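You operate a simulated robot arm through the tools that you are given. There is no shell and no other tool.

Carry out the task below with a simulated two-armed robot. There is one attempt and no reset: what you move stays moved.

Task
Open the files drawer, fetch the black spanner and set it inside and shut the drawer again. Put the 5.60 mm fibre packer from the drain bed on the mat top and the 9.65 mm fibre packer on the rear of the oven bench. Take the press oil can on the steel hood stand top and put it away on the bench top behind the winder. Put the 8.60 mm felt packer from the steel hood stand top on top of the red-handled mallet and the 6.25 mm felt packer on the bench mat top. Push the pads drawer shut. Take the bench mallet and put it on top of the grey pad. Close the fittings drawer. Pick up the purple foam bottle with one hand, pass it to the other hand and put it in the leak bath. Fetch the brass block and set it on the bench top behind the stand. Pull the seals drawer open. Do these in any order. Set down upright: press oil can, felt packer, purple foam bottle, brass block.
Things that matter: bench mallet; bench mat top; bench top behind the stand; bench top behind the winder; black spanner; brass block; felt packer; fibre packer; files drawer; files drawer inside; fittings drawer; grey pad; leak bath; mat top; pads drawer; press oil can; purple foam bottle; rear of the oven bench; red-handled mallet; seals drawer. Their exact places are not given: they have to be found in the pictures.

The check looks at the end state, three seconds after you hand in, the way a careful person would. Anything else that was tipped, shoved, dropped, spilled or broken makes it a failure. A push-on lid holds only when it is set on centred and level and pressed home; a screw cap is set on level and turned clockwise until tight.

Robot
Two 7-joint arms with two-finger parallel grippers on one trunk, on a base that drives. Base frame: it is fixed to the floor where the robot stands at the start and does not move with it; the origin is under the middle of the robot, x ahead of it, y to its left, z up. Units: mm, rad, N and s.
The left shoulder is at the start at [80, 131, 947], the right one opposite. With the tool pointing down near the work surface each hand reaches from about 400 to 860 mm from the robot's upright axis, wherever it stands, measured 20 degrees to its own side. Places, roughly: bench mallet (6x6x13 cm) [1400, -3300, 900]; bench mat top (18x15 cm) [-1440, -2040, 900]; bench top behind the stand [-4600, -2700, 900]; bench top behind the winder [-4400, -3500, 900]; black spanner [-250, -1500, 1000]; brass block (8x4x8 cm) [-4700, -1000, 900]; felt packer [-2500, -2500, 750]; fibre packer [-250, -1750, 1000]; files drawer [2500, -1400, 700]; files drawer inside [2500, -1400, 700]; fittings drawer [-1100, -3800, 700]; grey pad (13x11x4 cm) [1800, -3300, 900]; leak bath (24x20 cm) [-3900, -3820, 900]; mat top (26x20 cm) [-1540, 2080, 900]; pads drawer [-4000, -2800, 700]; press oil can [-2500, -2750, 750]; purple foam bottle [-5250, 250, 1000]; rear of the oven bench [-300, 1600, 900]; red-handled mallet (6x6x13 cm) [-2600, -2400, 800]; seals drawer [-1000, -2000, 700]. Payload 1.57 kg a hand.
The TCP of each hand is the grasp point between the finger pads, 30 mm short of the fingertips. In the tool frame z runs along the fingers and y along their closing line. Largest opening 110 mm; finger width 24, thickness 12; the body of the gripper, 48 by 112 mm, starts 78 mm behind the TCP.
Orientation is told as [roll, pitch, yaw] about the base's x, y, z axes, in that order, counted from this pose: with the fingers straight down and closing along the base's y, the tool's x points along the base's -x, its y along +y and its z along -z.

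Tools
- The arms move only by the tool arm_command. It takes "left_deltas", "right_deltas" or both (then of equal length, played together; a hand with none holds still); each is a list of rows, each an object of numbers (a shift or turn left out is 0, a gripper value left out holds the last): "gripper": the gripper command, from -1 (shut) to 1 (fully open), values between in proportion; "tx", "ty", "tz": the shift along the base's x, y, z in units of 25 mm (1.0 is 25 mm); "ax", "ay", "az": the turn, a rotation vector about the base's x, y, z in units of 4 degrees (1.0 is 4 degrees). In form: [{"gripper": .., "tx": .., "ty": .., "tz": .., "ax": .., "ay": .., "az": ..}, ...]. A call has 1 to 20 rows; each row shifts and turns the commanded pose from where the row before left it. A call with a number of a shift or a turn outside -1 to 1 is refused whole. Rows are played at 5 a second. More than 50 mm and 0.15 rad between two rows, or a gripper value outside its range, and nothing of the call is played. Where a pose cannot be reached the arm comes as near as it can. A force on the tool above 40 N (or 10 N above the force at the start of the call, whichever is more), or a blocked arm, ends the call early, and 0.2 s more pass. The fingers move at their own pace (about 108 mm/s each) and stop on an object; they squeeze with about 35 N. The grip force told is the motor's: it shows also when the fingers shut on nothing. Time passes only in rows, and 0.2 s behind the last, so rows that do not move let the fingers close. The reply holds the time, the measured pose of the TCP, the force on the tool along the base axes, the opening and the grip force, in the units named above and with some noise, with the torque about the TCP (base axes, N m) and any sound that the robot's microphone picked up, and new pictures: "pictures" is both (left out), scene, wrist or none (wrist: the cameras of the hands that moved).
- Cameras (640 x 400 px; columns grow to the right, rows downward): "scene" is now at [-43.9, 25.3, 1414.1]; the picture's right is [0.14, -0.99, 0.00], its down [-0.50, -0.07, -0.86] and it looks along [0.85, 0.12, -0.51] (base axes); focal length 262 px, centre (320, 200). "left" rides on the left gripper at [70, -16, -141] in its tool frame; the picture's right is [0.23, 0.97, 0.00], its down [-0.86, 0.20, -0.48] and it looks along [-0.47, 0.11, 0.88] (tool axes); focal length 222 px, centre (320, 200). "right" rides on the right gripper at [70, 16, -141] in its tool frame; the picture's right is [-0.23, 0.97, 0.00], its down [-0.86, -0.20, -0.48] and it looks along [-0.47, -0.11, 0.88] (tool axes); focal length 222 px, centre (320, 200).
- drive_base(legs): drives the robot by 1 to 6 legs, each [ahead, left, turn to the left] in mm, mm and rad, along the robot's own axes; the way and the turn of a leg run together, so that a leg with both is an arc; at most 1500 mm and 3.142 rad a leg. The arms and the cameras ride along, it lands a little off, and it stops where it bumps. It gives what a move gives, and a new picture of the scene camera.
- pan_tilt(pan, tilt): turns the head with the scene camera to pan (to the left, within 1.902 rad either way) and tilt (down, from -0.506 to 1.204), counted from straight ahead of the robot. It gives what a move gives, and a new picture of the scene camera.
- measure_at(camera, pixels): for up to 12 pixels [column, row] of the newest picture of that camera ("zoom" is the newest enlarged one), the place [x, y, z] in the base frame of the surface seen there, good to about 2 mm, but the place of the scene camera against the robot may be out by one fixed shift of up to 25 mm in any direction. The clock stands still meanwhile.
- inspect(camera, box): a new picture of the part [left, top, right, bottom] of that camera's present view, enlarged. The clock stands still meanwhile.
- finish_job(): hands the job in; it is judged then, once.

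Open the grippers and draw the arms clear of the work before you hand the job in, unless the task says otherwise.

The tools are called after "Call:" by a JSON object that holds its "name" and its "arguments". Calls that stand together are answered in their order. arm_command: Moves the arms, as the interface text tells. Its arguments: {"type":"object","properties":{"left_deltas":{"type":"array","items":{"type":"object","properties":{"gripper":{"type":"number"},"tx":{"type":"number"},"ty":{"type":"number"},"tz":{"type":"number"},"ax":{"type":"number"},"ay":{"type":"number"},"az":{"type":"number"}}}},"right_deltas":{"type":"array","items":{"type":"object","properties":{"gripper":{"type":"number"},"tx":{"type":"number"},"ty":{"type":"number"},"tz":{"type":"number"},"ax":{"type":"number"},"ay":{"type":"number"},"az":{"type":"number"}}}},"pictures":{"type":"string","enum":["both","scene","wrist","none"]}},"required":[]} The other tools are called the same way: drive_base (legs) drives the base; pan_tilt (pan, tilt) turns the head that bears the scene camera; measure_at (camera, pixels) gives the place of the surface under pixels of a picture; inspect (camera, box) takes an enlarged picture of a part of a camera's view; finish_job () hands the job in.

At the start:

```text
time: 0.0
left_ee_pos: [505.8, 260.8, 1049.5]
left_ee_rot: [0.001, 0.001, 0.001]
left_contact_force: [-0.1, 0.5, -0.2]
left_ft_torque: [-0.03, 0.0, -0.01]
left_gripper_width: 110.0
left_finger_force: 0.1
right_ee_pos: [573.9, -177.5, 1032.6]
right_ee_rot: [-0.001, -0.002, 0.0]
right_contact_force: [0.2, 0.1, 0.4]
right_ft_torque: [-0.01, 0.01, -0.01]
right_gripper_width: 110.1
right_finger_force: 0.1
robot x, y, heading: [4.8, -2.8, -0.001]
head pan, tilt: [0.143, 0.534]
```

scene: 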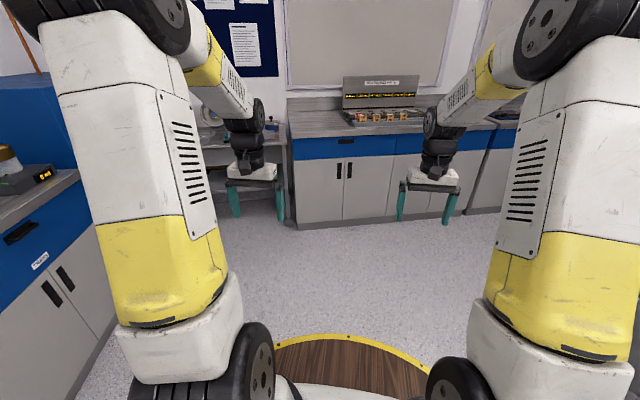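
right: 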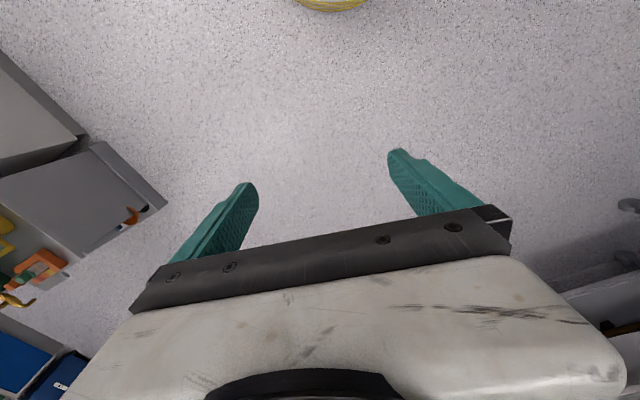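
left: 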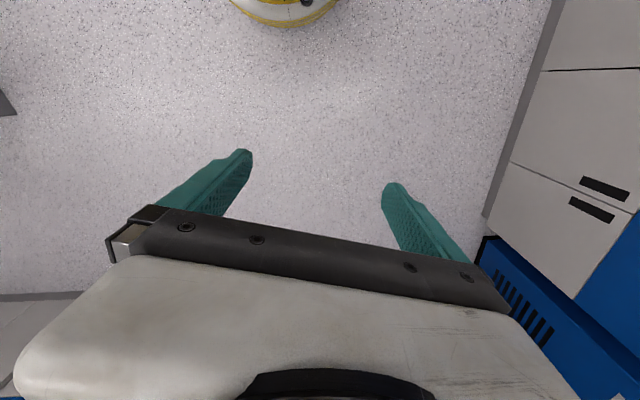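

The pictures show the robot in the middle of a workshop with benches ahead and to the left. I look around with the head first.

Call:
{"name": "pan_tilt", "arguments": {"pan": -0.8, "tilt": 0.25}}

Call:
{"name": "pan_tilt", "arguments": {"pan": -1.7, "tilt": 0.25}}

Call:
{"name": "pan_tilt", "arguments": {"pan": 1.7, "tilt": 0.25}}

```text
time: 1.2
left_ee_pos: [505.1, 259.9, 1048.6]
left_ee_rot: [0.0, -0.001, 0.001]
left_contact_force: [-0.8, 0.4, -1.1]
left_ft_torque: [-0.04, 0.0, 0.01]
left_gripper_width: 110.0
left_finger_force: 0.0
right_ee_pos: [574.2, -178.4, 1032.7]
right_ee_rot: [-0.001, 0.001, -0.001]
right_contact_force: [-0.6, 0.2, -0.4]
right_ft_torque: [0.03, -0.05, 0.01]
right_gripper_width: 109.9
right_finger_force: 0.0
robot x, y, heading: [-3.5, 3.9, 0.0]
head pan, tilt: [-0.799, 0.25]
```

scene: 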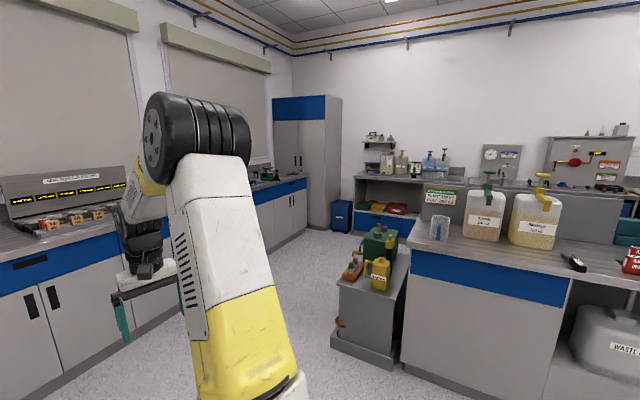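

```text
time: 2.4
left_ee_pos: [505.1, 260.2, 1050.2]
left_ee_rot: [0.001, 0.002, -0.001]
left_contact_force: [0.6, 0.4, 0.1]
left_ft_torque: [-0.03, 0.01, 0.03]
left_gripper_width: 110.1
left_finger_force: 0.1
right_ee_pos: [574.1, -177.3, 1032.7]
right_ee_rot: [-0.001, 0.0, 0.0]
right_contact_force: [0.6, 0.2, -0.3]
right_ft_torque: [0.01, 0.0, -0.01]
right_gripper_width: 110.2
right_finger_force: 0.1
robot x, y, heading: [-1.6, -1.3, 0.001]
head pan, tilt: [-1.7, 0.25]
```

scene: 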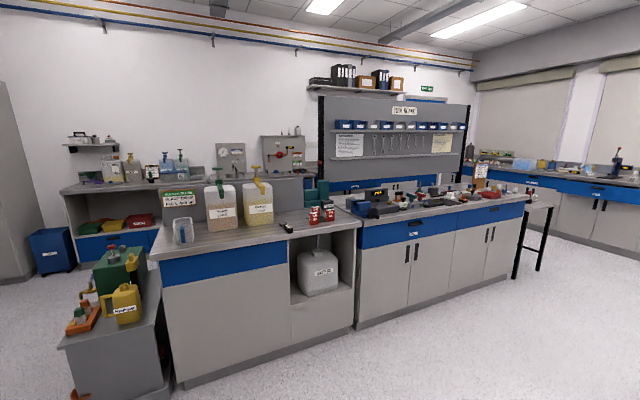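

```text
time: 5.3
left_ee_pos: [506.0, 260.7, 1050.6]
left_ee_rot: [0.0, 0.0, 0.001]
left_contact_force: [0.2, 0.6, -0.7]
left_ft_torque: [0.0, 0.02, -0.04]
left_gripper_width: 110.0
left_finger_force: 0.1
right_ee_pos: [573.9, -177.8, 1032.4]
right_ee_rot: [0.0, 0.0, 0.0]
right_contact_force: [-0.1, -0.3, 0.7]
right_ft_torque: [0.01, -0.02, 0.01]
right_gripper_width: 110.0
right_finger_force: 0.1
robot x, y, heading: [-2.5, -0.5, 0.002]
head pan, tilt: [1.7, 0.25]
```

scene: 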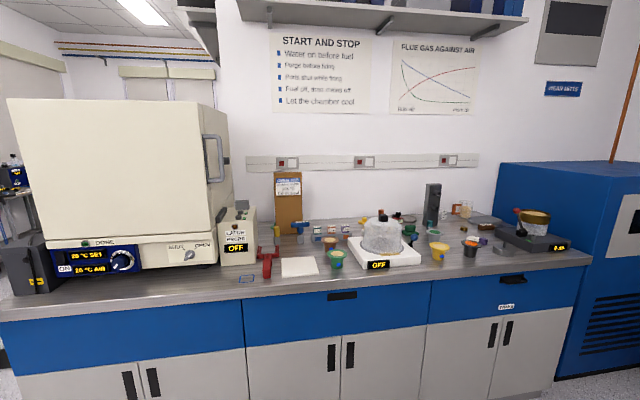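

The left wall shows the oven bench with objects; I zoom in on it, and measure the bench.

Call:
{"name": "inspect", "arguments": {"camera": "scene", "box": [200, 160, 520, 310]}}

Call:
{"name": "measure_at", "arguments": {"camera": "scene", "pixels": [[300, 267], [250, 300], [320, 290], [500, 265], [330, 225], [440, 215], [60, 310], [345, 295], [520, 280]]}}

```text
2.00 times, centred on (360, 235) of scene
```

zoom: 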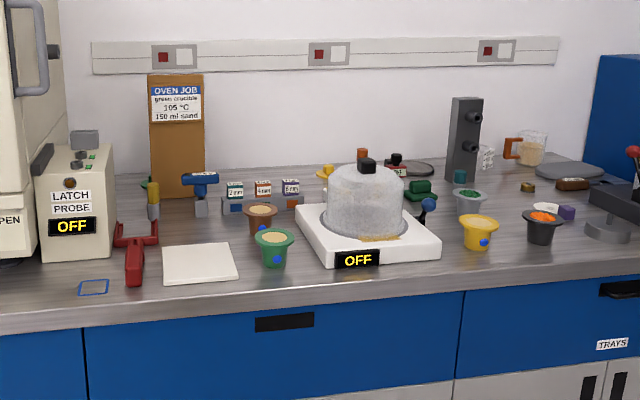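

```text
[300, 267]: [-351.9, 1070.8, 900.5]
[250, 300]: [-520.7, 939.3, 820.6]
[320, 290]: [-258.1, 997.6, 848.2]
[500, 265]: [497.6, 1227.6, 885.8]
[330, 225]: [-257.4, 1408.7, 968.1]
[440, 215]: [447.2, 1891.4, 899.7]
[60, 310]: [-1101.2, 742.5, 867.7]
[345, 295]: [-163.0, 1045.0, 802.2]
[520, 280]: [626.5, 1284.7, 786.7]
```

The room seems turned by about 0.29 rad to the base frame. I look at the island to the right, where the drain bed should be near [-250,-1750].

Call:
{"name": "pan_tilt", "arguments": {"pan": -1.7, "tilt": 0.25}}

Call:
{"name": "inspect", "arguments": {"camera": "scene", "box": [140, 150, 360, 290]}}

Call:
{"name": "measure_at", "arguments": {"camera": "scene", "pixels": [[200, 250], [290, 236], [330, 228], [285, 227], [180, 380], [350, 320], [200, 385], [420, 215], [500, 205], [525, 208], [100, 220], [120, 170]]}}

Call:
{"name": "inspect", "arguments": {"camera": "scene", "box": [320, 80, 540, 220]}}

Call:
{"name": "inspect", "arguments": {"camera": "scene", "box": [460, 120, 640, 230]}}

Call:
{"name": "inspect", "arguments": {"camera": "scene", "box": [30, 120, 320, 260]}}

```text
time: 8.2
left_ee_pos: [506.1, 259.3, 1049.5]
left_ee_rot: [0.001, 0.002, 0.0]
left_contact_force: [0.9, -0.3, 0.3]
left_ft_torque: [0.0, -0.03, -0.01]
left_gripper_width: 110.1
left_finger_force: 0.0
right_ee_pos: [574.3, -177.7, 1032.9]
right_ee_rot: [0.0, 0.0, 0.0]
right_contact_force: [-0.5, -0.1, -0.2]
right_ft_torque: [0.01, 0.02, -0.02]
right_gripper_width: 110.0
right_finger_force: 0.1
robot x, y, heading: [-1.0, -1.2, 0.0]
head pan, tilt: [-1.7, 0.25]
```

scene: 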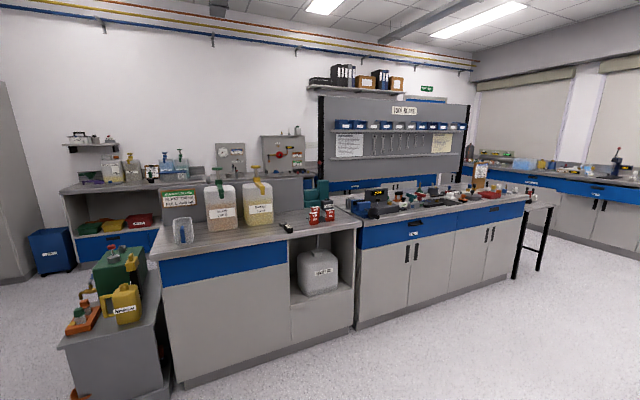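

```text
2.86 times, centred on (250, 220) of scene
```

zoom: 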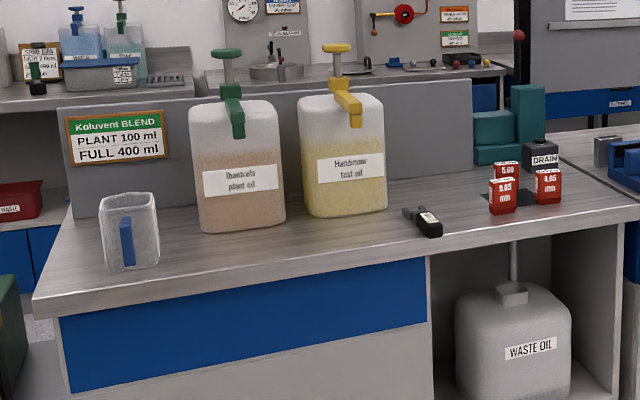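

```text
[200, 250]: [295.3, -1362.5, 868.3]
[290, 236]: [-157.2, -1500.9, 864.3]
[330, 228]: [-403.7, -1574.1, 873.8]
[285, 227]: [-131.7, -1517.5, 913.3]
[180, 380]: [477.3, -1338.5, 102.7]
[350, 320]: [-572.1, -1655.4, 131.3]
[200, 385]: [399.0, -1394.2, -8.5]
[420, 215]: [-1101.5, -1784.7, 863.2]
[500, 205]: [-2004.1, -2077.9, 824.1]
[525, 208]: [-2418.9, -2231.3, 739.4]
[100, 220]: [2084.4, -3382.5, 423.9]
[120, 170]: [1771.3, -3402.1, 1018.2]
```

```text
2.86 times, centred on (430, 150) of scene
```

zoom: 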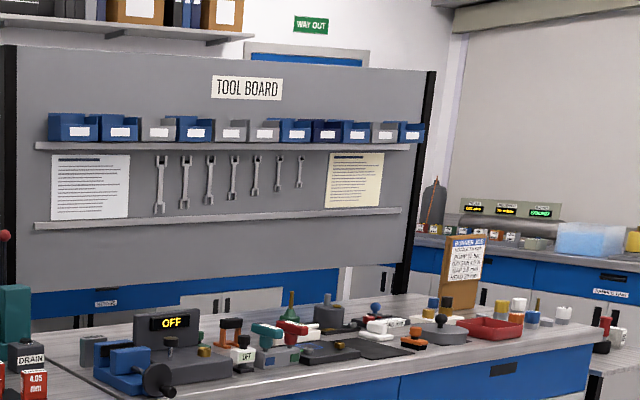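

```text
3.56 times, centred on (550, 175) of scene
```

zoom: 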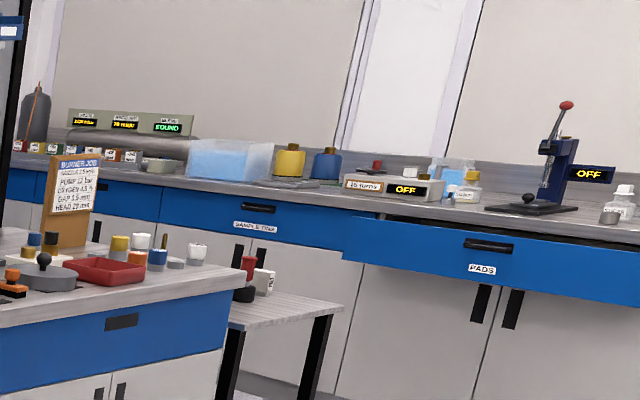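

```text
2.21 times, centred on (175, 190) of scene
```

zoom: 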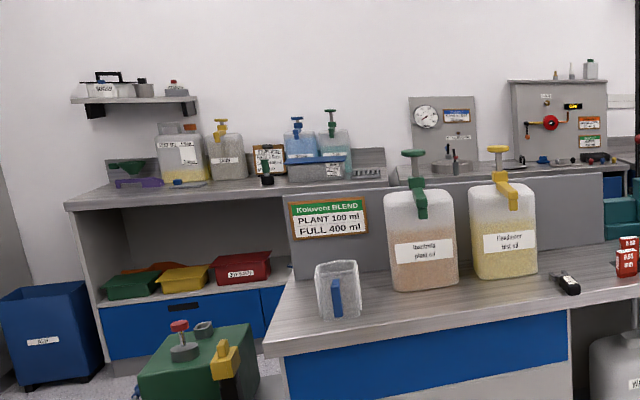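

The labels on the red packers (5.60, 9.65, another) are visible at the drain; I zoom in there and measure their places.

Call:
{"name": "inspect", "arguments": {"camera": "scene", "box": [270, 185, 370, 245]}}

Call:
{"name": "measure_at", "arguments": {"camera": "scene", "pixels": [[314, 214], [329, 213], [314, 219], [286, 228], [310, 222], [318, 222], [346, 205]]}}

Call:
{"name": "measure_at", "arguments": {"camera": "zoom", "pixels": [[100, 275], [140, 290], [270, 165], [285, 210], [380, 170], [240, 200], [400, 290], [330, 190]]}}

```text
6.40 times, centred on (320, 215) of scene
```

zoom: 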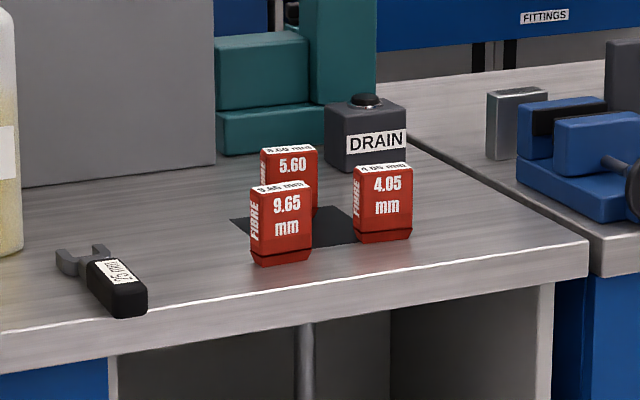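

```text
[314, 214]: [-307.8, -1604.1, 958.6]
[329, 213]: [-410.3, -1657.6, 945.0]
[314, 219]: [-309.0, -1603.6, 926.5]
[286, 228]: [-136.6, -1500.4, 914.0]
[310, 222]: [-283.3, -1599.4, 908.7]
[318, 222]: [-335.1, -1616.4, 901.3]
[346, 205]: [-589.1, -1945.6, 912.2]
```

```text
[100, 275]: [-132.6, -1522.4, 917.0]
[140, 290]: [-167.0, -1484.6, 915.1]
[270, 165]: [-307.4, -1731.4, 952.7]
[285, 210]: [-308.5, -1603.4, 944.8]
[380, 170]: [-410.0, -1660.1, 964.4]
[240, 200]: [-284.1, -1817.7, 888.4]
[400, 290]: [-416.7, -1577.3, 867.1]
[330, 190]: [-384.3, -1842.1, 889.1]
```

The packers are at about (-308,-1604), (-307,-1731) and (-410,-1658); the spanner is at about (-140,-1505). I drive to a stand-off in front of the drain bench, facing it.

Call:
{"name": "drive_base", "arguments": {"legs": [[0, 0, -1.277], [0, -740, 0], [650, 0, 0]]}}

Call:
{"name": "pan_tilt", "arguments": {"pan": 0.0, "tilt": 0.6}}

```text
time: 18.6
left_ee_pos: [-132.3, -1248.1, 1049.7]
left_ee_rot: [-0.001, 0.0, -1.281]
left_contact_force: [0.0, -0.5, 0.3]
left_ft_torque: [-0.01, 0.0, 0.02]
left_gripper_width: 110.2
left_finger_force: 0.0
right_ee_pos: [-531.7, -1437.6, 1031.9]
right_ee_rot: [0.0, -0.001, -1.281]
right_contact_force: [-0.2, -0.4, -0.3]
right_ft_torque: [0.01, -0.02, 0.01]
right_gripper_width: 110.3
right_finger_force: 0.1
robot x, y, heading: [-527.9, -835.4, -1.282]
head pan, tilt: [-1.7, 0.25]
```

scene: 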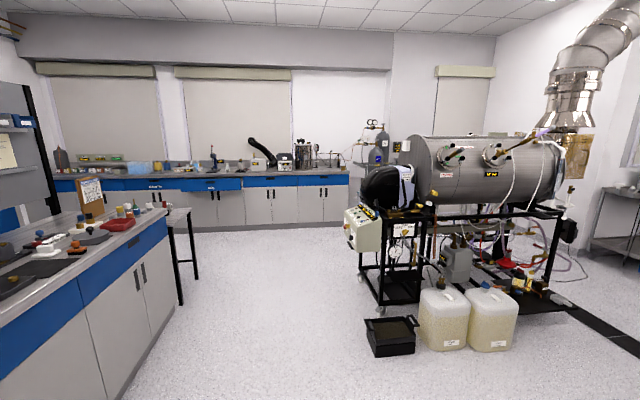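

```text
time: 20.4
left_ee_pos: [-132.3, -1247.3, 1050.1]
left_ee_rot: [0.0, -0.002, -1.281]
left_contact_force: [-0.3, -0.3, -0.8]
left_ft_torque: [-0.01, -0.02, -0.04]
left_gripper_width: 110.0
left_finger_force: 0.1
right_ee_pos: [-532.3, -1437.9, 1032.5]
right_ee_rot: [0.001, -0.001, -1.281]
right_contact_force: [0.1, 0.2, -0.1]
right_ft_torque: [-0.03, 0.01, -0.02]
right_gripper_width: 110.2
right_finger_force: 0.0
robot x, y, heading: [-526.9, -835.8, -1.279]
head pan, tilt: [0.0, 0.6]
```

scene: 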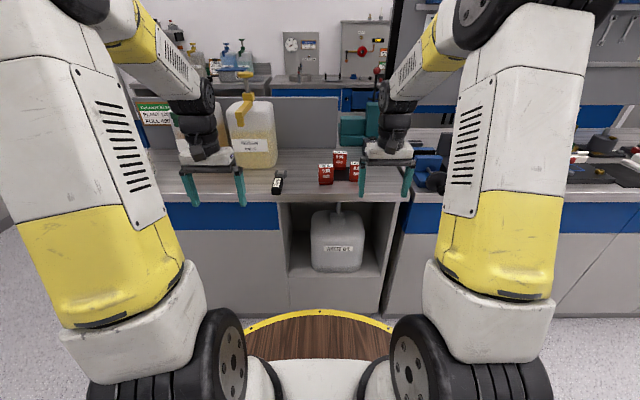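

I measure the jug (253,150), the grey splash wall, the spanner (278,185), packers and bench edge before driving closer.

Call:
{"name": "measure_at", "arguments": {"camera": "scene", "pixels": [[254, 145], [235, 150], [278, 185], [325, 174], [340, 160], [355, 170], [300, 202], [320, 310], [300, 130], [270, 165], [430, 160], [430, 185]]}}

Call:
{"name": "inspect", "arguments": {"camera": "scene", "box": [260, 130, 420, 230]}}

```text
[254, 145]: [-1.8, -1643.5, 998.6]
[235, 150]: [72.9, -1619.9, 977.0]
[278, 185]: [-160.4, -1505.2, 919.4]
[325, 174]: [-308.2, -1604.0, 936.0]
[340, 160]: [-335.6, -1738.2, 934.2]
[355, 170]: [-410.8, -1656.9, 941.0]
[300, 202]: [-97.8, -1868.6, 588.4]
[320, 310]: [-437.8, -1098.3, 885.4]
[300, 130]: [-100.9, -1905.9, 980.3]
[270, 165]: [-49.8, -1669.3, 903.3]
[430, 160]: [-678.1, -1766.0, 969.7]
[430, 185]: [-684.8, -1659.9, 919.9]
```

```text
4.00 times, centred on (340, 180) of scene
```

zoom: 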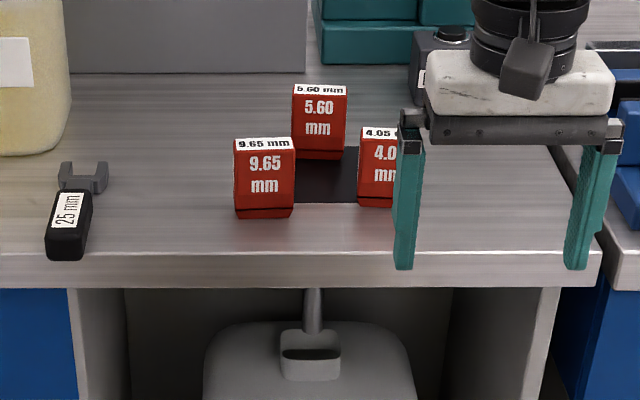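

The jug is at (0,-1643), clear of the hands; packers stand about 70 mm tall. I drive 200 mm ahead.

Call:
{"name": "drive_base", "arguments": {"legs": [[190, 0, 0]]}}

Call:
{"name": "arm_command", "arguments": {"left_deltas": [{"gripper": 1}], "right_deltas": [{"gripper": 1}]}}

```text
time: 21.9
left_ee_pos: [-79.0, -1426.7, 1050.0]
left_ee_rot: [0.0, 0.0, -1.28]
left_contact_force: [-0.2, 0.1, -0.6]
left_ft_torque: [0.01, 0.0, 0.02]
left_gripper_width: 110.0
left_finger_force: 0.1
right_ee_pos: [-478.5, -1617.0, 1032.5]
right_ee_rot: [0.0, -0.001, -1.283]
right_contact_force: [0.4, -0.1, 0.4]
right_ft_torque: [0.03, -0.01, 0.01]
right_gripper_width: 109.9
right_finger_force: 0.0
robot x, y, heading: [-468.9, -1015.2, -1.283]
head pan, tilt: [0.0, 0.6]
```

scene: 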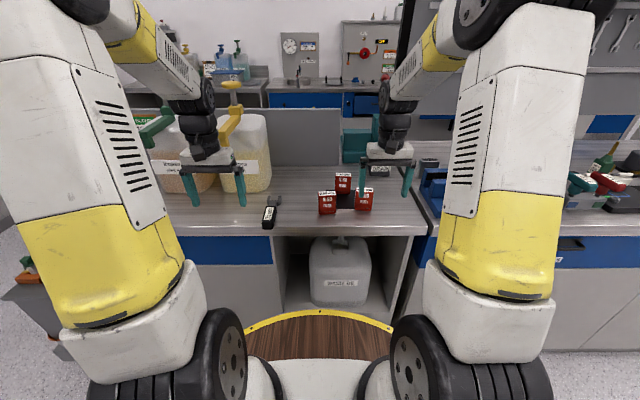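

```text
time: 22.3
left_ee_pos: [-78.5, -1427.5, 1049.4]
left_ee_rot: [0.0, 0.0, -1.283]
left_contact_force: [-0.1, 0.9, -0.4]
left_ft_torque: [0.04, 0.0, -0.03]
left_gripper_width: 110.0
left_finger_force: 0.0
right_ee_pos: [-479.3, -1617.4, 1033.0]
right_ee_rot: [0.001, -0.001, -1.281]
right_contact_force: [-0.2, 0.2, 0.6]
right_ft_torque: [-0.01, -0.01, -0.02]
right_gripper_width: 109.6
right_finger_force: 0.0
robot x, y, heading: [-472.5, -1016.2, -1.281]
head pan, tilt: [0.0, 0.6]
```

scene: 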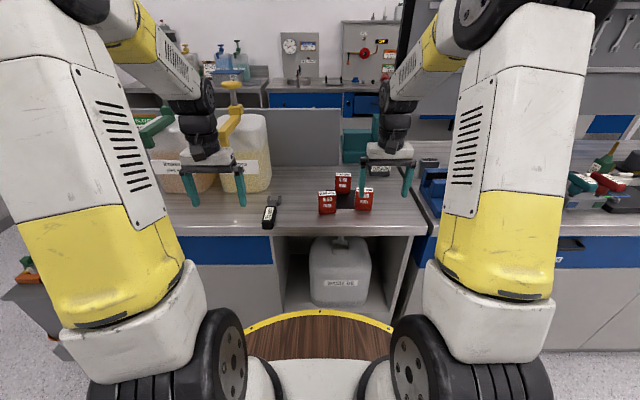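
right: 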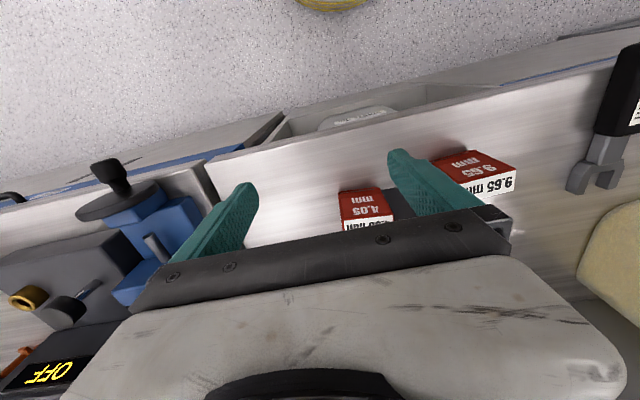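
left: 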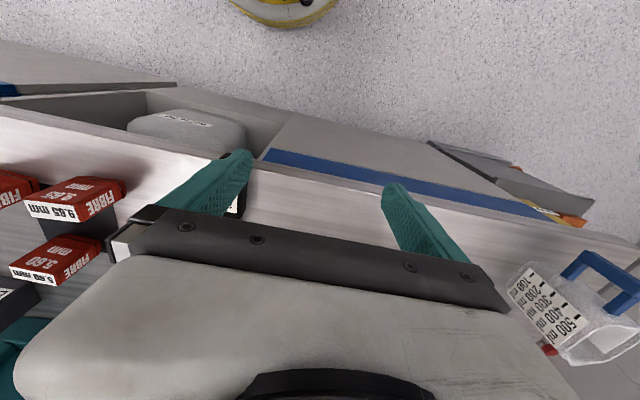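

The wrist pictures show the packers upright (9.65 at left-cam (65,205), 5.60 at (45,270)). I measure them with the wrist camera and, to calibrate, the same points with the scene camera.

Call:
{"name": "inspect", "arguments": {"camera": "left", "box": [0, 150, 160, 300]}}

Call:
{"name": "inspect", "arguments": {"camera": "scene", "box": [250, 160, 410, 260]}}

Call:
{"name": "inspect", "arguments": {"camera": "right", "box": [320, 120, 560, 270]}}

```text
2.67 times, centred on (80, 225) of left
```

zoom: 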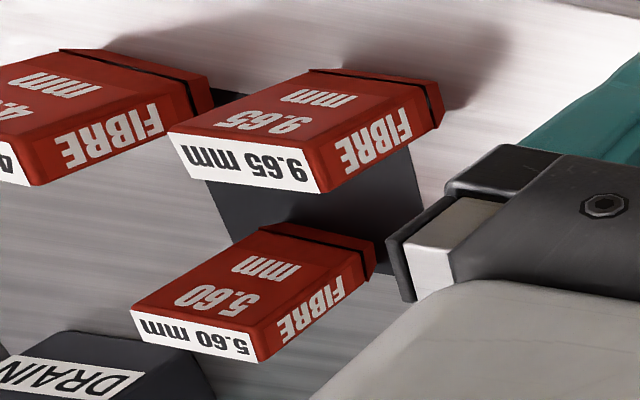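

```text
4.00 times, centred on (330, 210) of scene
```

zoom: 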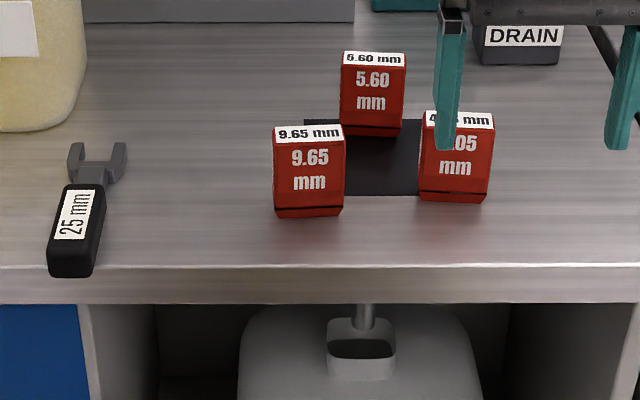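

```text
2.67 times, centred on (440, 195) of right
```

zoom: 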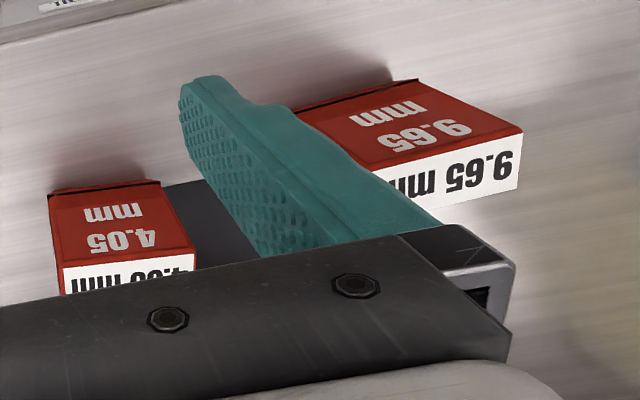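

I measure packer points in the left wrist picture and the scene picture for calibration.

Call:
{"name": "measure_at", "arguments": {"camera": "left", "pixels": [[27, 203], [78, 217], [50, 210], [74, 196], [100, 195], [30, 272], [55, 279], [80, 262]]}}

Call:
{"name": "measure_at", "arguments": {"camera": "scene", "pixels": [[320, 193], [334, 192], [327, 193], [327, 205], [337, 175], [349, 176], [343, 188], [360, 205]]}}

Call:
{"name": "measure_at", "arguments": {"camera": "right", "pixels": [[505, 182], [480, 190], [470, 165], [350, 225], [362, 205]]}}

```text
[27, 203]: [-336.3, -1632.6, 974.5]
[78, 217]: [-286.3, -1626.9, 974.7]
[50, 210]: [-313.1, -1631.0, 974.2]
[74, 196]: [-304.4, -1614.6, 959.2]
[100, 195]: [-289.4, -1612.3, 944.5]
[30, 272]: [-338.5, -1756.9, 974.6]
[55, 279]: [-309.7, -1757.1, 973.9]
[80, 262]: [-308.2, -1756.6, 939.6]
```

```text
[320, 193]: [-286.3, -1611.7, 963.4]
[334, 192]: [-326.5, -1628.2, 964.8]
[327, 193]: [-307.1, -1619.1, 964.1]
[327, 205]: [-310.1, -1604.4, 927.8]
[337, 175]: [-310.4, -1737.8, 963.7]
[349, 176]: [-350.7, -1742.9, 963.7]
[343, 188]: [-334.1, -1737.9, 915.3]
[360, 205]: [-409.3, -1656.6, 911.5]
```

```text
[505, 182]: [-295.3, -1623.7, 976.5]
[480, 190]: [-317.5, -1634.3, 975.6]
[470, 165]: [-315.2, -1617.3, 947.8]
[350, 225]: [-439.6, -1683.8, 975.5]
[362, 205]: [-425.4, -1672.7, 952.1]
```

The wrist camera puts the 9.65 packer's top centre at about (-312,-1631,974); the scene camera reads roughly 10 mm low and 10 mm near. I move the left hand above it and back the right hand away.

Call:
{"name": "arm_command", "arguments": {"left_deltas": [{"tx": -0.932, "ty": -0.812, "az": 0.143, "gripper": 0.5}, {"tx": -0.932, "ty": -0.812, "az": 0.143}, {"tx": -0.932, "ty": -0.812, "az": 0.143}, {"tx": -0.932, "ty": -0.812, "az": 0.143}, {"tx": -0.932, "ty": -0.812, "az": 0.143}, {"tx": -0.932, "ty": -0.812, "az": 0.143}, {"tx": -0.932, "ty": -0.812, "az": 0.143}, {"tx": -0.932, "ty": -0.812, "az": 0.143}, {"tx": -0.932, "ty": -0.812, "az": 0.143}, {"tx": -0.932, "ty": -0.812, "az": 0.143}], "right_deltas": [{"tx": -0.344, "ty": 0.316}, {"tx": -0.344, "ty": 0.316}, {"tx": -0.344, "ty": 0.316}, {"tx": -0.344, "ty": 0.316}, {"tx": -0.344, "ty": 0.316}, {"tx": -0.344, "ty": 0.316}, {"tx": -0.344, "ty": 0.316}, {"tx": -0.344, "ty": 0.316}, {"tx": -0.344, "ty": 0.316}, {"tx": -0.344, "ty": 0.316}]}}

```text
time: 24.5
left_ee_pos: [-310.5, -1630.8, 1049.8]
left_ee_rot: [0.0, 0.0, -1.182]
left_contact_force: [0.1, -0.3, -0.1]
left_ft_torque: [-0.04, 0.03, -0.01]
left_gripper_width: 82.7
left_finger_force: 0.0
right_ee_pos: [-563.9, -1538.3, 1033.5]
right_ee_rot: [-0.001, 0.001, -1.281]
right_contact_force: [0.4, 0.8, 0.1]
right_ft_torque: [0.0, 0.0, -0.04]
right_gripper_width: 110.1
right_finger_force: 0.1
robot x, y, heading: [-469.9, -1013.0, -1.28]
head pan, tilt: [0.0, 0.6]
```

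scene: 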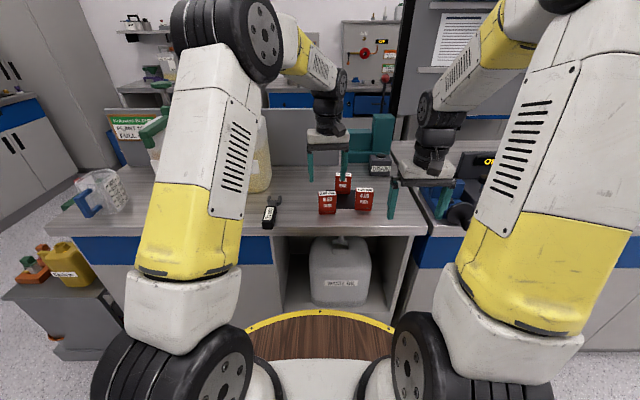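
right: 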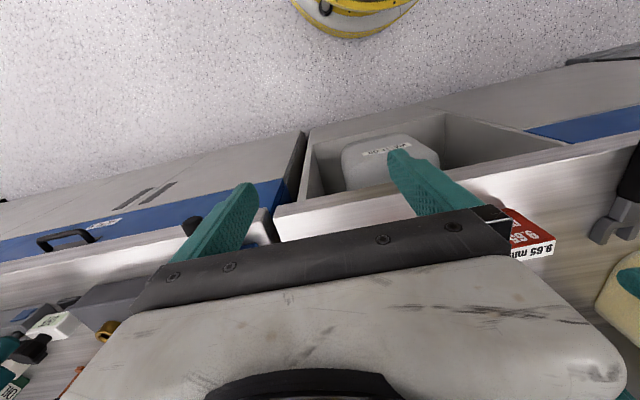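
left: 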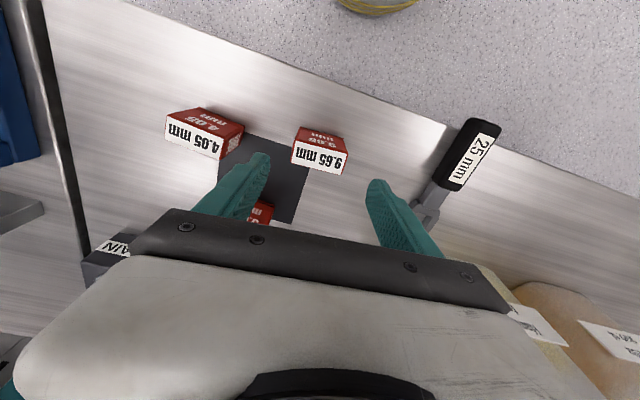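

The left hand is above the packer (left-cam strip from (293,155) to (346,170)). I measure its exact place.

Call:
{"name": "measure_at", "arguments": {"camera": "left", "pixels": [[296, 146], [294, 160], [344, 171], [346, 157], [320, 160], [320, 140], [260, 205]]}}

Call:
{"name": "inspect", "arguments": {"camera": "left", "box": [220, 100, 420, 225]}}

```text
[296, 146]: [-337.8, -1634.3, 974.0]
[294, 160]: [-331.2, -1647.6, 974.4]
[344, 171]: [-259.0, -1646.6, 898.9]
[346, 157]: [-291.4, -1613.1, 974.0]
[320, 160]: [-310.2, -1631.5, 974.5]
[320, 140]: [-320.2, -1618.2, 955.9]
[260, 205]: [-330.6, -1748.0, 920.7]
```

```text
3.20 times, centred on (320, 162) of left
```

zoom: 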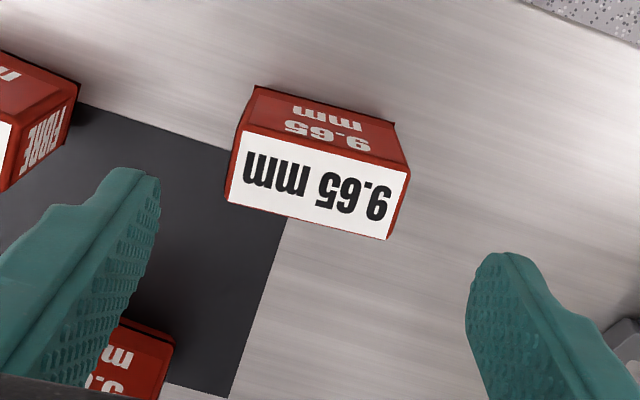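

I measure the top face's corners in the enlarged picture.

Call:
{"name": "measure_at", "arguments": {"camera": "zoom", "pixels": [[247, 134], [403, 173], [232, 200], [385, 236], [318, 184], [40, 20]]}}

```text
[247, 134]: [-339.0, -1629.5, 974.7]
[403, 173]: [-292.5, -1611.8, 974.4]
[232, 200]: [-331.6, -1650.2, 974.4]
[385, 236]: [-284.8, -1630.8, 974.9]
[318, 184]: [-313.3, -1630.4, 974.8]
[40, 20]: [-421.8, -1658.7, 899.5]
```

The TCP is right over the packer centre (-312,-1630) and aligned. I descend 105 mm and grip.

Call:
{"name": "arm_command", "arguments": {"left_deltas": [{"tz": -0.84, "gripper": 0.5}, {"tz": -0.84}, {"tz": -0.84}, {"tz": -0.84}, {"tz": -0.84}, {"gripper": -1}, {"gripper": -1}, {"gripper": -1}], "pictures": "wrist"}}

```text
time: 26.3
left_ee_pos: [-311.8, -1630.7, 944.4]
left_ee_rot: [-0.001, 0.0, -1.182]
left_contact_force: [-0.5, 0.0, -0.1]
left_ft_torque: [0.0, -0.02, 0.03]
left_gripper_width: 55.5
left_finger_force: 34.2
right_ee_pos: [-564.5, -1538.7, 1032.5]
right_ee_rot: [0.0, -0.002, -1.281]
right_contact_force: [0.6, 0.9, -0.1]
right_ft_torque: [-0.01, 0.01, 0.01]
right_gripper_width: 110.1
right_finger_force: 0.0
robot x, y, heading: [-471.5, -1016.1, -1.282]
head pan, tilt: [0.0, 0.6]
```

left: 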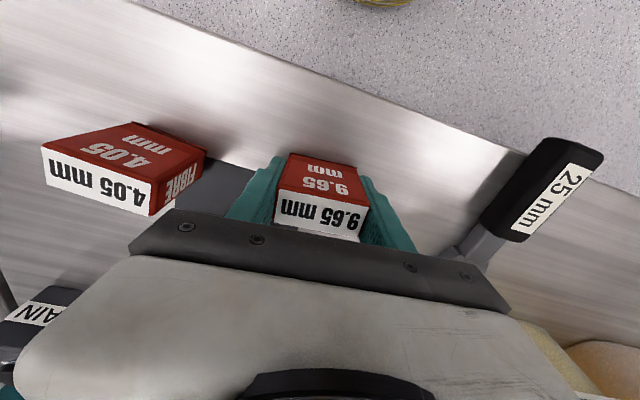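

The packer is gripped (width 55.5, force 34). I lift it, draw the left hand back to the left, and bring the right hand toward the 5.60 packer.

Call:
{"name": "arm_command", "arguments": {"left_deltas": [{"tz": 1}, {"tz": 1}, {"tz": 1}, {"tz": 1}, {"tz": 1}, {"tz": 1, "tx": 0.4, "ty": 0.75}, {"tx": 0.4, "ty": 0.75}, {"tx": 0.4, "ty": 0.75}, {"tx": 0.4, "ty": 0.75}, {"tx": 0.4, "ty": 0.75}, {"tx": 0.4, "ty": 0.75}, {"tx": 0.4, "ty": 0.75}, {"tx": 0.4, "ty": 0.75}, {"tx": 0.4, "ty": 0.75}, {"tx": 0.4, "ty": 0.75}], "pictures": "wrist"}}

Call:
{"name": "arm_command", "arguments": {"right_deltas": [{"tz": 0.8, "tx": 0.916, "ty": -0.876}, {"tx": 0.916, "ty": -0.876}, {"tx": 0.916, "ty": -0.876}, {"tx": 0.916, "ty": -0.876}, {"tx": 0.916, "ty": -0.876}, {"tx": 0.916, "ty": -0.876}, {"tx": 0.916, "ty": -0.876, "az": -0.4, "gripper": 0.5}, {"tx": 0.916, "ty": -0.876, "az": -0.6}, {"tx": 0.916, "ty": -0.876, "az": -0.6}, {"tx": 0.916, "ty": -0.876, "az": -0.6}], "pictures": "wrist"}}

```text
time: 29.5
left_ee_pos: [-211.2, -1441.1, 1094.5]
left_ee_rot: [0.0, -0.001, -1.184]
left_contact_force: [0.1, -0.2, -1.3]
left_ft_torque: [0.0, 0.0, -0.02]
left_gripper_width: 55.4
left_finger_force: 34.9
right_ee_pos: [-564.7, -1537.8, 1033.1]
right_ee_rot: [0.0, 0.001, -1.281]
right_contact_force: [-0.4, 0.3, 0.0]
right_ft_torque: [0.03, -0.04, 0.02]
right_gripper_width: 110.2
right_finger_force: 0.1
robot x, y, heading: [-472.7, -1015.2, -1.284]
head pan, tilt: [0.0, 0.6]
```

left: 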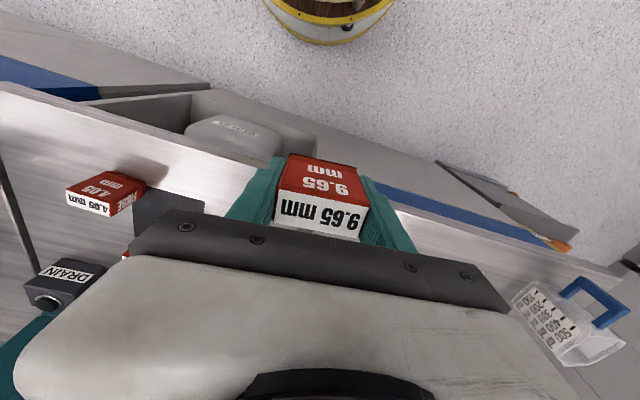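

```text
time: 31.7
left_ee_pos: [-210.3, -1438.9, 1094.7]
left_ee_rot: [-0.001, -0.001, -1.184]
left_contact_force: [-0.2, -0.9, -0.9]
left_ft_torque: [-0.02, -0.02, -0.03]
left_gripper_width: 55.5
left_finger_force: 34.9
right_ee_pos: [-335.7, -1756.9, 1054.2]
right_ee_rot: [-0.001, 0.0, -1.437]
right_contact_force: [0.1, 0.8, -0.5]
right_ft_torque: [-0.02, -0.01, 0.02]
right_gripper_width: 82.6
right_finger_force: 0.1
robot x, y, heading: [-471.2, -1014.9, -1.285]
head pan, tilt: [0.0, 0.6]
```

right: 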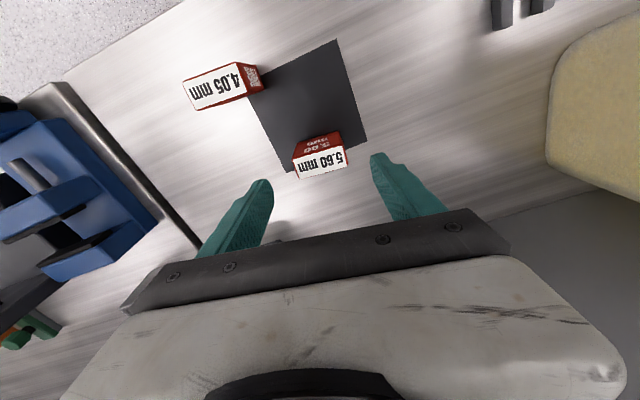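

The right hand is over the 5.60 packer (right-cam (320,162)); I zoom and measure it.

Call:
{"name": "inspect", "arguments": {"camera": "right", "box": [240, 100, 440, 225]}}

```text
3.20 times, centred on (340, 162) of right
```

zoom: 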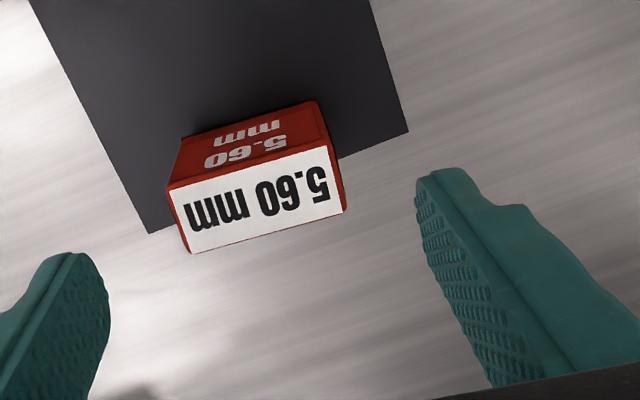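

Call:
{"name": "measure_at", "arguments": {"camera": "zoom", "pixels": [[174, 192], [324, 151], [190, 248], [340, 208], [257, 200]]}}

```text
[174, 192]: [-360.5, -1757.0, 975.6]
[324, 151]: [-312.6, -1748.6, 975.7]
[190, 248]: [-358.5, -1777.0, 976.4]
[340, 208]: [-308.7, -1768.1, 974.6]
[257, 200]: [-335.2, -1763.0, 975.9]
```

I check the DRAIN box's place from the scene view before descending.

Call:
{"name": "inspect", "arguments": {"camera": "scene", "box": [280, 130, 440, 230]}}

Call:
{"name": "inspect", "arguments": {"camera": "left", "box": [0, 150, 240, 350]}}

```text
4.00 times, centred on (360, 180) of scene
```

zoom: 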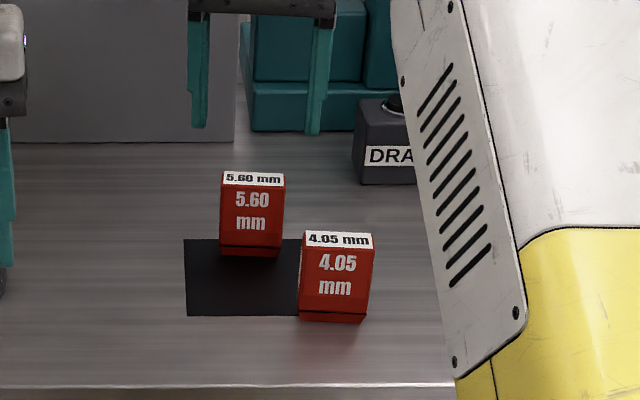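

```text
2.00 times, centred on (120, 250) of left
```

zoom: 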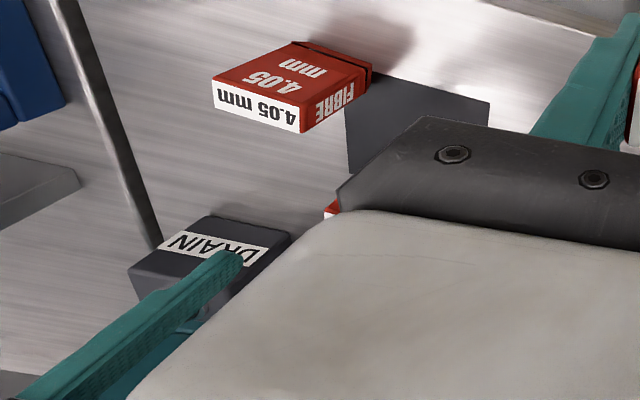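

Call:
{"name": "measure_at", "arguments": {"camera": "zoom", "pixels": [[225, 240], [285, 237], [200, 250], [270, 260], [300, 110], [240, 260]]}}

Call:
{"name": "measure_at", "arguments": {"camera": "scene", "pixels": [[371, 170], [371, 158], [350, 155]]}}

```text
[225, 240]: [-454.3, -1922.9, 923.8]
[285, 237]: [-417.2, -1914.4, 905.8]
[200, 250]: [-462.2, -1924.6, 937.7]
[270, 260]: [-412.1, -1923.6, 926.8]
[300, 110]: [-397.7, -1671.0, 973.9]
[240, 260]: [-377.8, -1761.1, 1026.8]
```

```text
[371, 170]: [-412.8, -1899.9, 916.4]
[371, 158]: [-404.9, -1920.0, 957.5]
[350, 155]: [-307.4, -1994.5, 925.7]
```

The DRAIN box is over 100 mm away, so the way is clear. I correct by (0.7,-5.8), turn slightly, descend and grip the 5.60 packer.

Call:
{"name": "arm_command", "arguments": {"right_deltas": [{"ty": -0.23, "az": 0.57, "tx": 0.03}, {"tz": -0.88}, {"tz": -0.88}, {"tz": -0.88}, {"tz": -0.88}, {"tz": -0.88}, {"gripper": -1}, {"gripper": -1}, {"gripper": -1}], "pictures": "wrist"}}

Call:
{"name": "arm_command", "arguments": {"right_deltas": [{"tz": 1}, {"tz": 1}, {"tz": 1}, {"tz": 1}, {"tz": 1}, {"tz": 1}, {"tx": -0.7, "ty": 0.75}, {"tx": -0.7, "ty": 0.75}, {"tx": -0.7, "ty": 0.75}, {"tx": -0.7, "ty": 0.75}, {"tx": -0.7, "ty": 0.75}, {"tx": -0.7, "ty": 0.75}, {"tx": -0.7, "ty": 0.75}, {"tx": -0.7, "ty": 0.75}, {"tx": -0.7, "ty": 0.75}, {"tx": -0.7, "ty": 0.75}]}}

```text
time: 33.7
left_ee_pos: [-211.1, -1441.3, 1094.9]
left_ee_rot: [-0.001, 0.0, -1.183]
left_contact_force: [0.0, -0.5, -0.5]
left_ft_torque: [-0.03, -0.03, 0.01]
left_gripper_width: 55.0
left_finger_force: 34.7
right_ee_pos: [-335.1, -1764.2, 942.8]
right_ee_rot: [0.0, -0.001, -1.396]
right_contact_force: [0.6, 0.0, -0.6]
right_ft_torque: [0.02, 0.01, -0.01]
right_gripper_width: 55.5
right_finger_force: 34.7
robot x, y, heading: [-473.1, -1017.0, -1.279]
head pan, tilt: [0.0, 0.6]
```

right: 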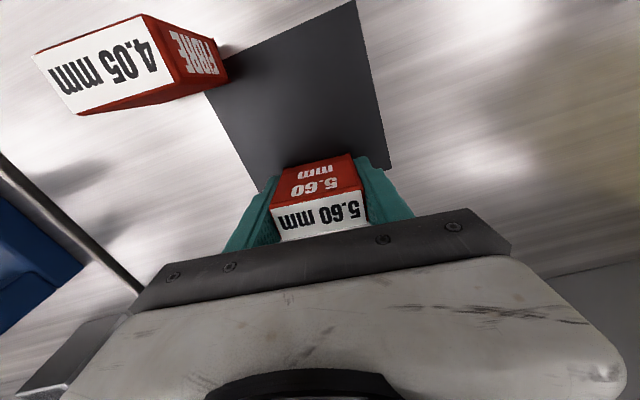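

```text
time: 37.1
left_ee_pos: [-210.1, -1440.9, 1094.4]
left_ee_rot: [0.0, -0.001, -1.181]
left_contact_force: [-0.2, 0.6, -2.1]
left_ft_torque: [0.02, 0.02, -0.03]
left_gripper_width: 55.4
left_finger_force: 34.4
right_ee_pos: [-509.7, -1577.9, 1094.1]
right_ee_rot: [0.0, -0.001, -1.396]
right_contact_force: [0.3, -0.4, -0.7]
right_ft_torque: [0.01, -0.01, 0.0]
right_gripper_width: 55.4
right_finger_force: 35.3
robot x, y, heading: [-469.5, -1017.4, -1.281]
head pan, tilt: [0.0, 0.6]
```

scene: 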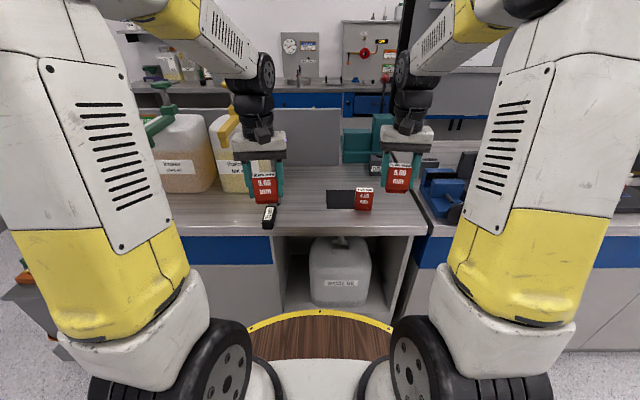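
right: 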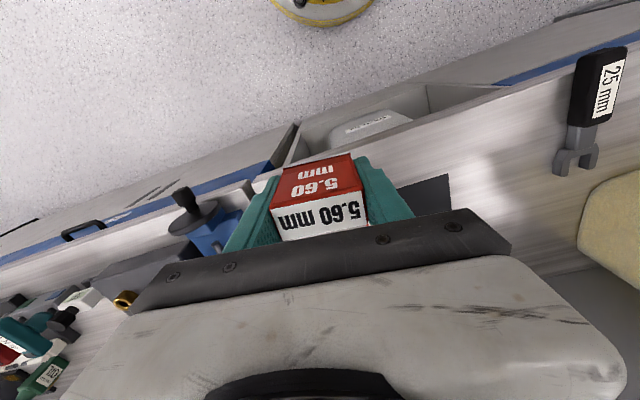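

Both packers are held. I back off, turn round, and drive to the oven bench at a stand-off, then look.

Call:
{"name": "drive_base", "arguments": {"legs": [[-250, 0, 0], [0, 0, 3.142], [0, -920, 0], [1050, 0, 0]]}}

Call:
{"name": "arm_command", "arguments": {"left_deltas": [{"tz": 1}, {"tz": 1}, {"tz": 1}, {"tz": 1}, {"tz": 1}], "right_deltas": [{"tz": 1}, {"tz": 1}, {"tz": 1}, {"tz": 1}, {"tz": 1}], "pictures": "scene"}}

```text
refused: 3.142 is not a number from -3.14159 to 3.14159
```

```text
time: 38.3
left_ee_pos: [-211.7, -1440.2, 1221.1]
left_ee_rot: [0.0, 0.001, -1.182]
left_contact_force: [-0.1, 0.7, -0.9]
left_ft_torque: [-0.03, 0.01, -0.01]
left_gripper_width: 55.4
left_finger_force: 35.2
right_ee_pos: [-508.9, -1576.3, 1217.7]
right_ee_rot: [-0.001, 0.0, -1.395]
right_contact_force: [1.0, 0.4, -0.9]
right_ft_torque: [-0.01, 0.04, 0.01]
right_gripper_width: 55.6
right_finger_force: 35.1
robot x, y, heading: [-467.4, -1015.8, -1.284]
head pan, tilt: [0.0, 0.6]
```

scene: 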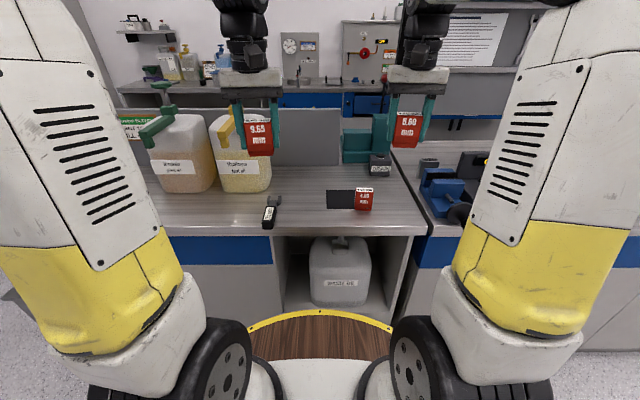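

The turn value was a hair too big; I repeat the drive with 3.141.

Call:
{"name": "drive_base", "arguments": {"legs": [[-250, 0, 0], [0, 0, 3.141], [0, -920, 0], [1050, 0, 0]]}}

Call:
{"name": "pan_tilt", "arguments": {"pan": 0.0, "tilt": 0.45}}

```text
time: 56.8
left_ee_pos: [-195.1, 889.1, 1220.2]
left_ee_rot: [0.001, -0.001, 1.947]
left_contact_force: [0.2, -0.4, -0.5]
left_ft_torque: [0.03, -0.01, 0.03]
left_gripper_width: 55.2
left_finger_force: 35.0
right_ee_pos: [101.9, 1019.9, 1218.4]
right_ee_rot: [0.0, 0.0, 1.734]
right_contact_force: [0.7, -1.0, -1.5]
right_ft_torque: [-0.02, 0.02, 0.01]
right_gripper_width: 55.4
right_finger_force: 35.0
robot x, y, heading: [57.4, 460.0, 1.848]
head pan, tilt: [0.0, 0.6]
```

scene: 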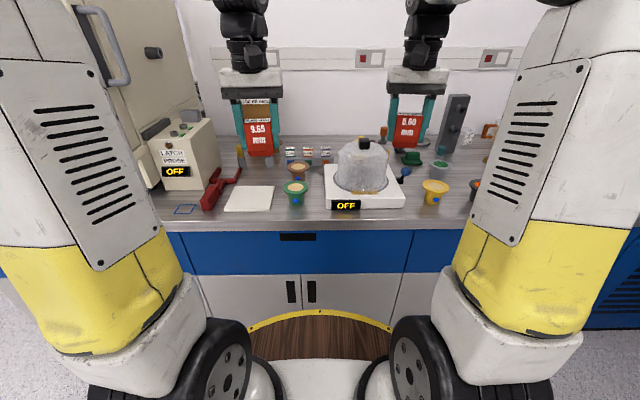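

```text
time: 57.5
left_ee_pos: [-196.5, 890.1, 1220.3]
left_ee_rot: [0.001, 0.001, 1.945]
left_contact_force: [0.4, -0.7, -0.8]
left_ft_torque: [-0.01, 0.04, -0.04]
left_gripper_width: 55.3
left_finger_force: 35.3
right_ee_pos: [100.4, 1019.3, 1219.4]
right_ee_rot: [0.0, 0.0, 1.736]
right_contact_force: [0.4, 0.0, -1.7]
right_ft_torque: [0.02, -0.01, -0.01]
right_gripper_width: 55.4
right_finger_force: 34.7
robot x, y, heading: [59.9, 459.2, 1.848]
head pan, tilt: [0.0, 0.45]
```

scene: 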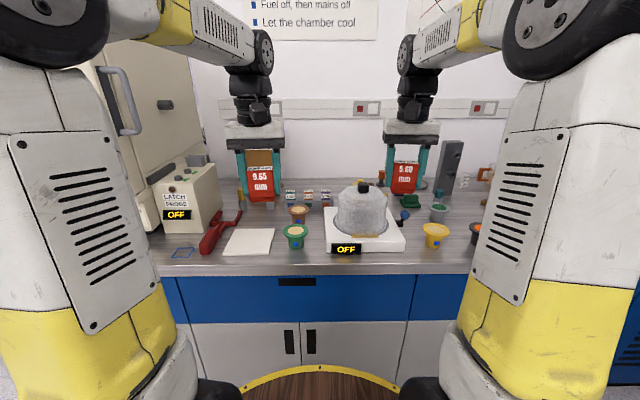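

I zoom in on the rear of the bench to find a free spot, and measure.

Call:
{"name": "inspect", "arguments": {"camera": "scene", "box": [200, 150, 500, 290]}}

Call:
{"name": "measure_at", "arguments": {"camera": "scene", "pixels": [[240, 240], [290, 192], [308, 193], [325, 192], [280, 188], [350, 183], [320, 180], [230, 195], [235, 215], [260, 273], [267, 200], [365, 210]]}}

```text
2.13 times, centred on (350, 220) of scene
```

zoom: 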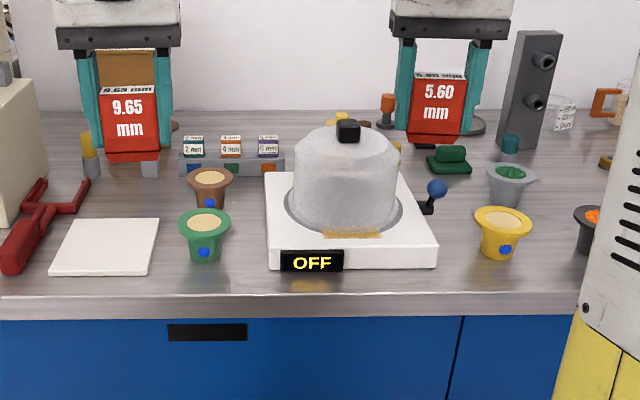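

```text
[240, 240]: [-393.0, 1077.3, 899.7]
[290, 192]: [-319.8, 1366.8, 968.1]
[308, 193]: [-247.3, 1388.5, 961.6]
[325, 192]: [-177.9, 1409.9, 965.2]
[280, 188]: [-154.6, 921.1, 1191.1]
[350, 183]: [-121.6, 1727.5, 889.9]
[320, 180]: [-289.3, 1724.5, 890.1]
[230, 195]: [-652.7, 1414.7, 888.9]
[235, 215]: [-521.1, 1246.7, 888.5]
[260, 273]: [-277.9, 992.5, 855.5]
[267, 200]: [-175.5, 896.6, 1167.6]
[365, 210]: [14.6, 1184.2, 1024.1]
```

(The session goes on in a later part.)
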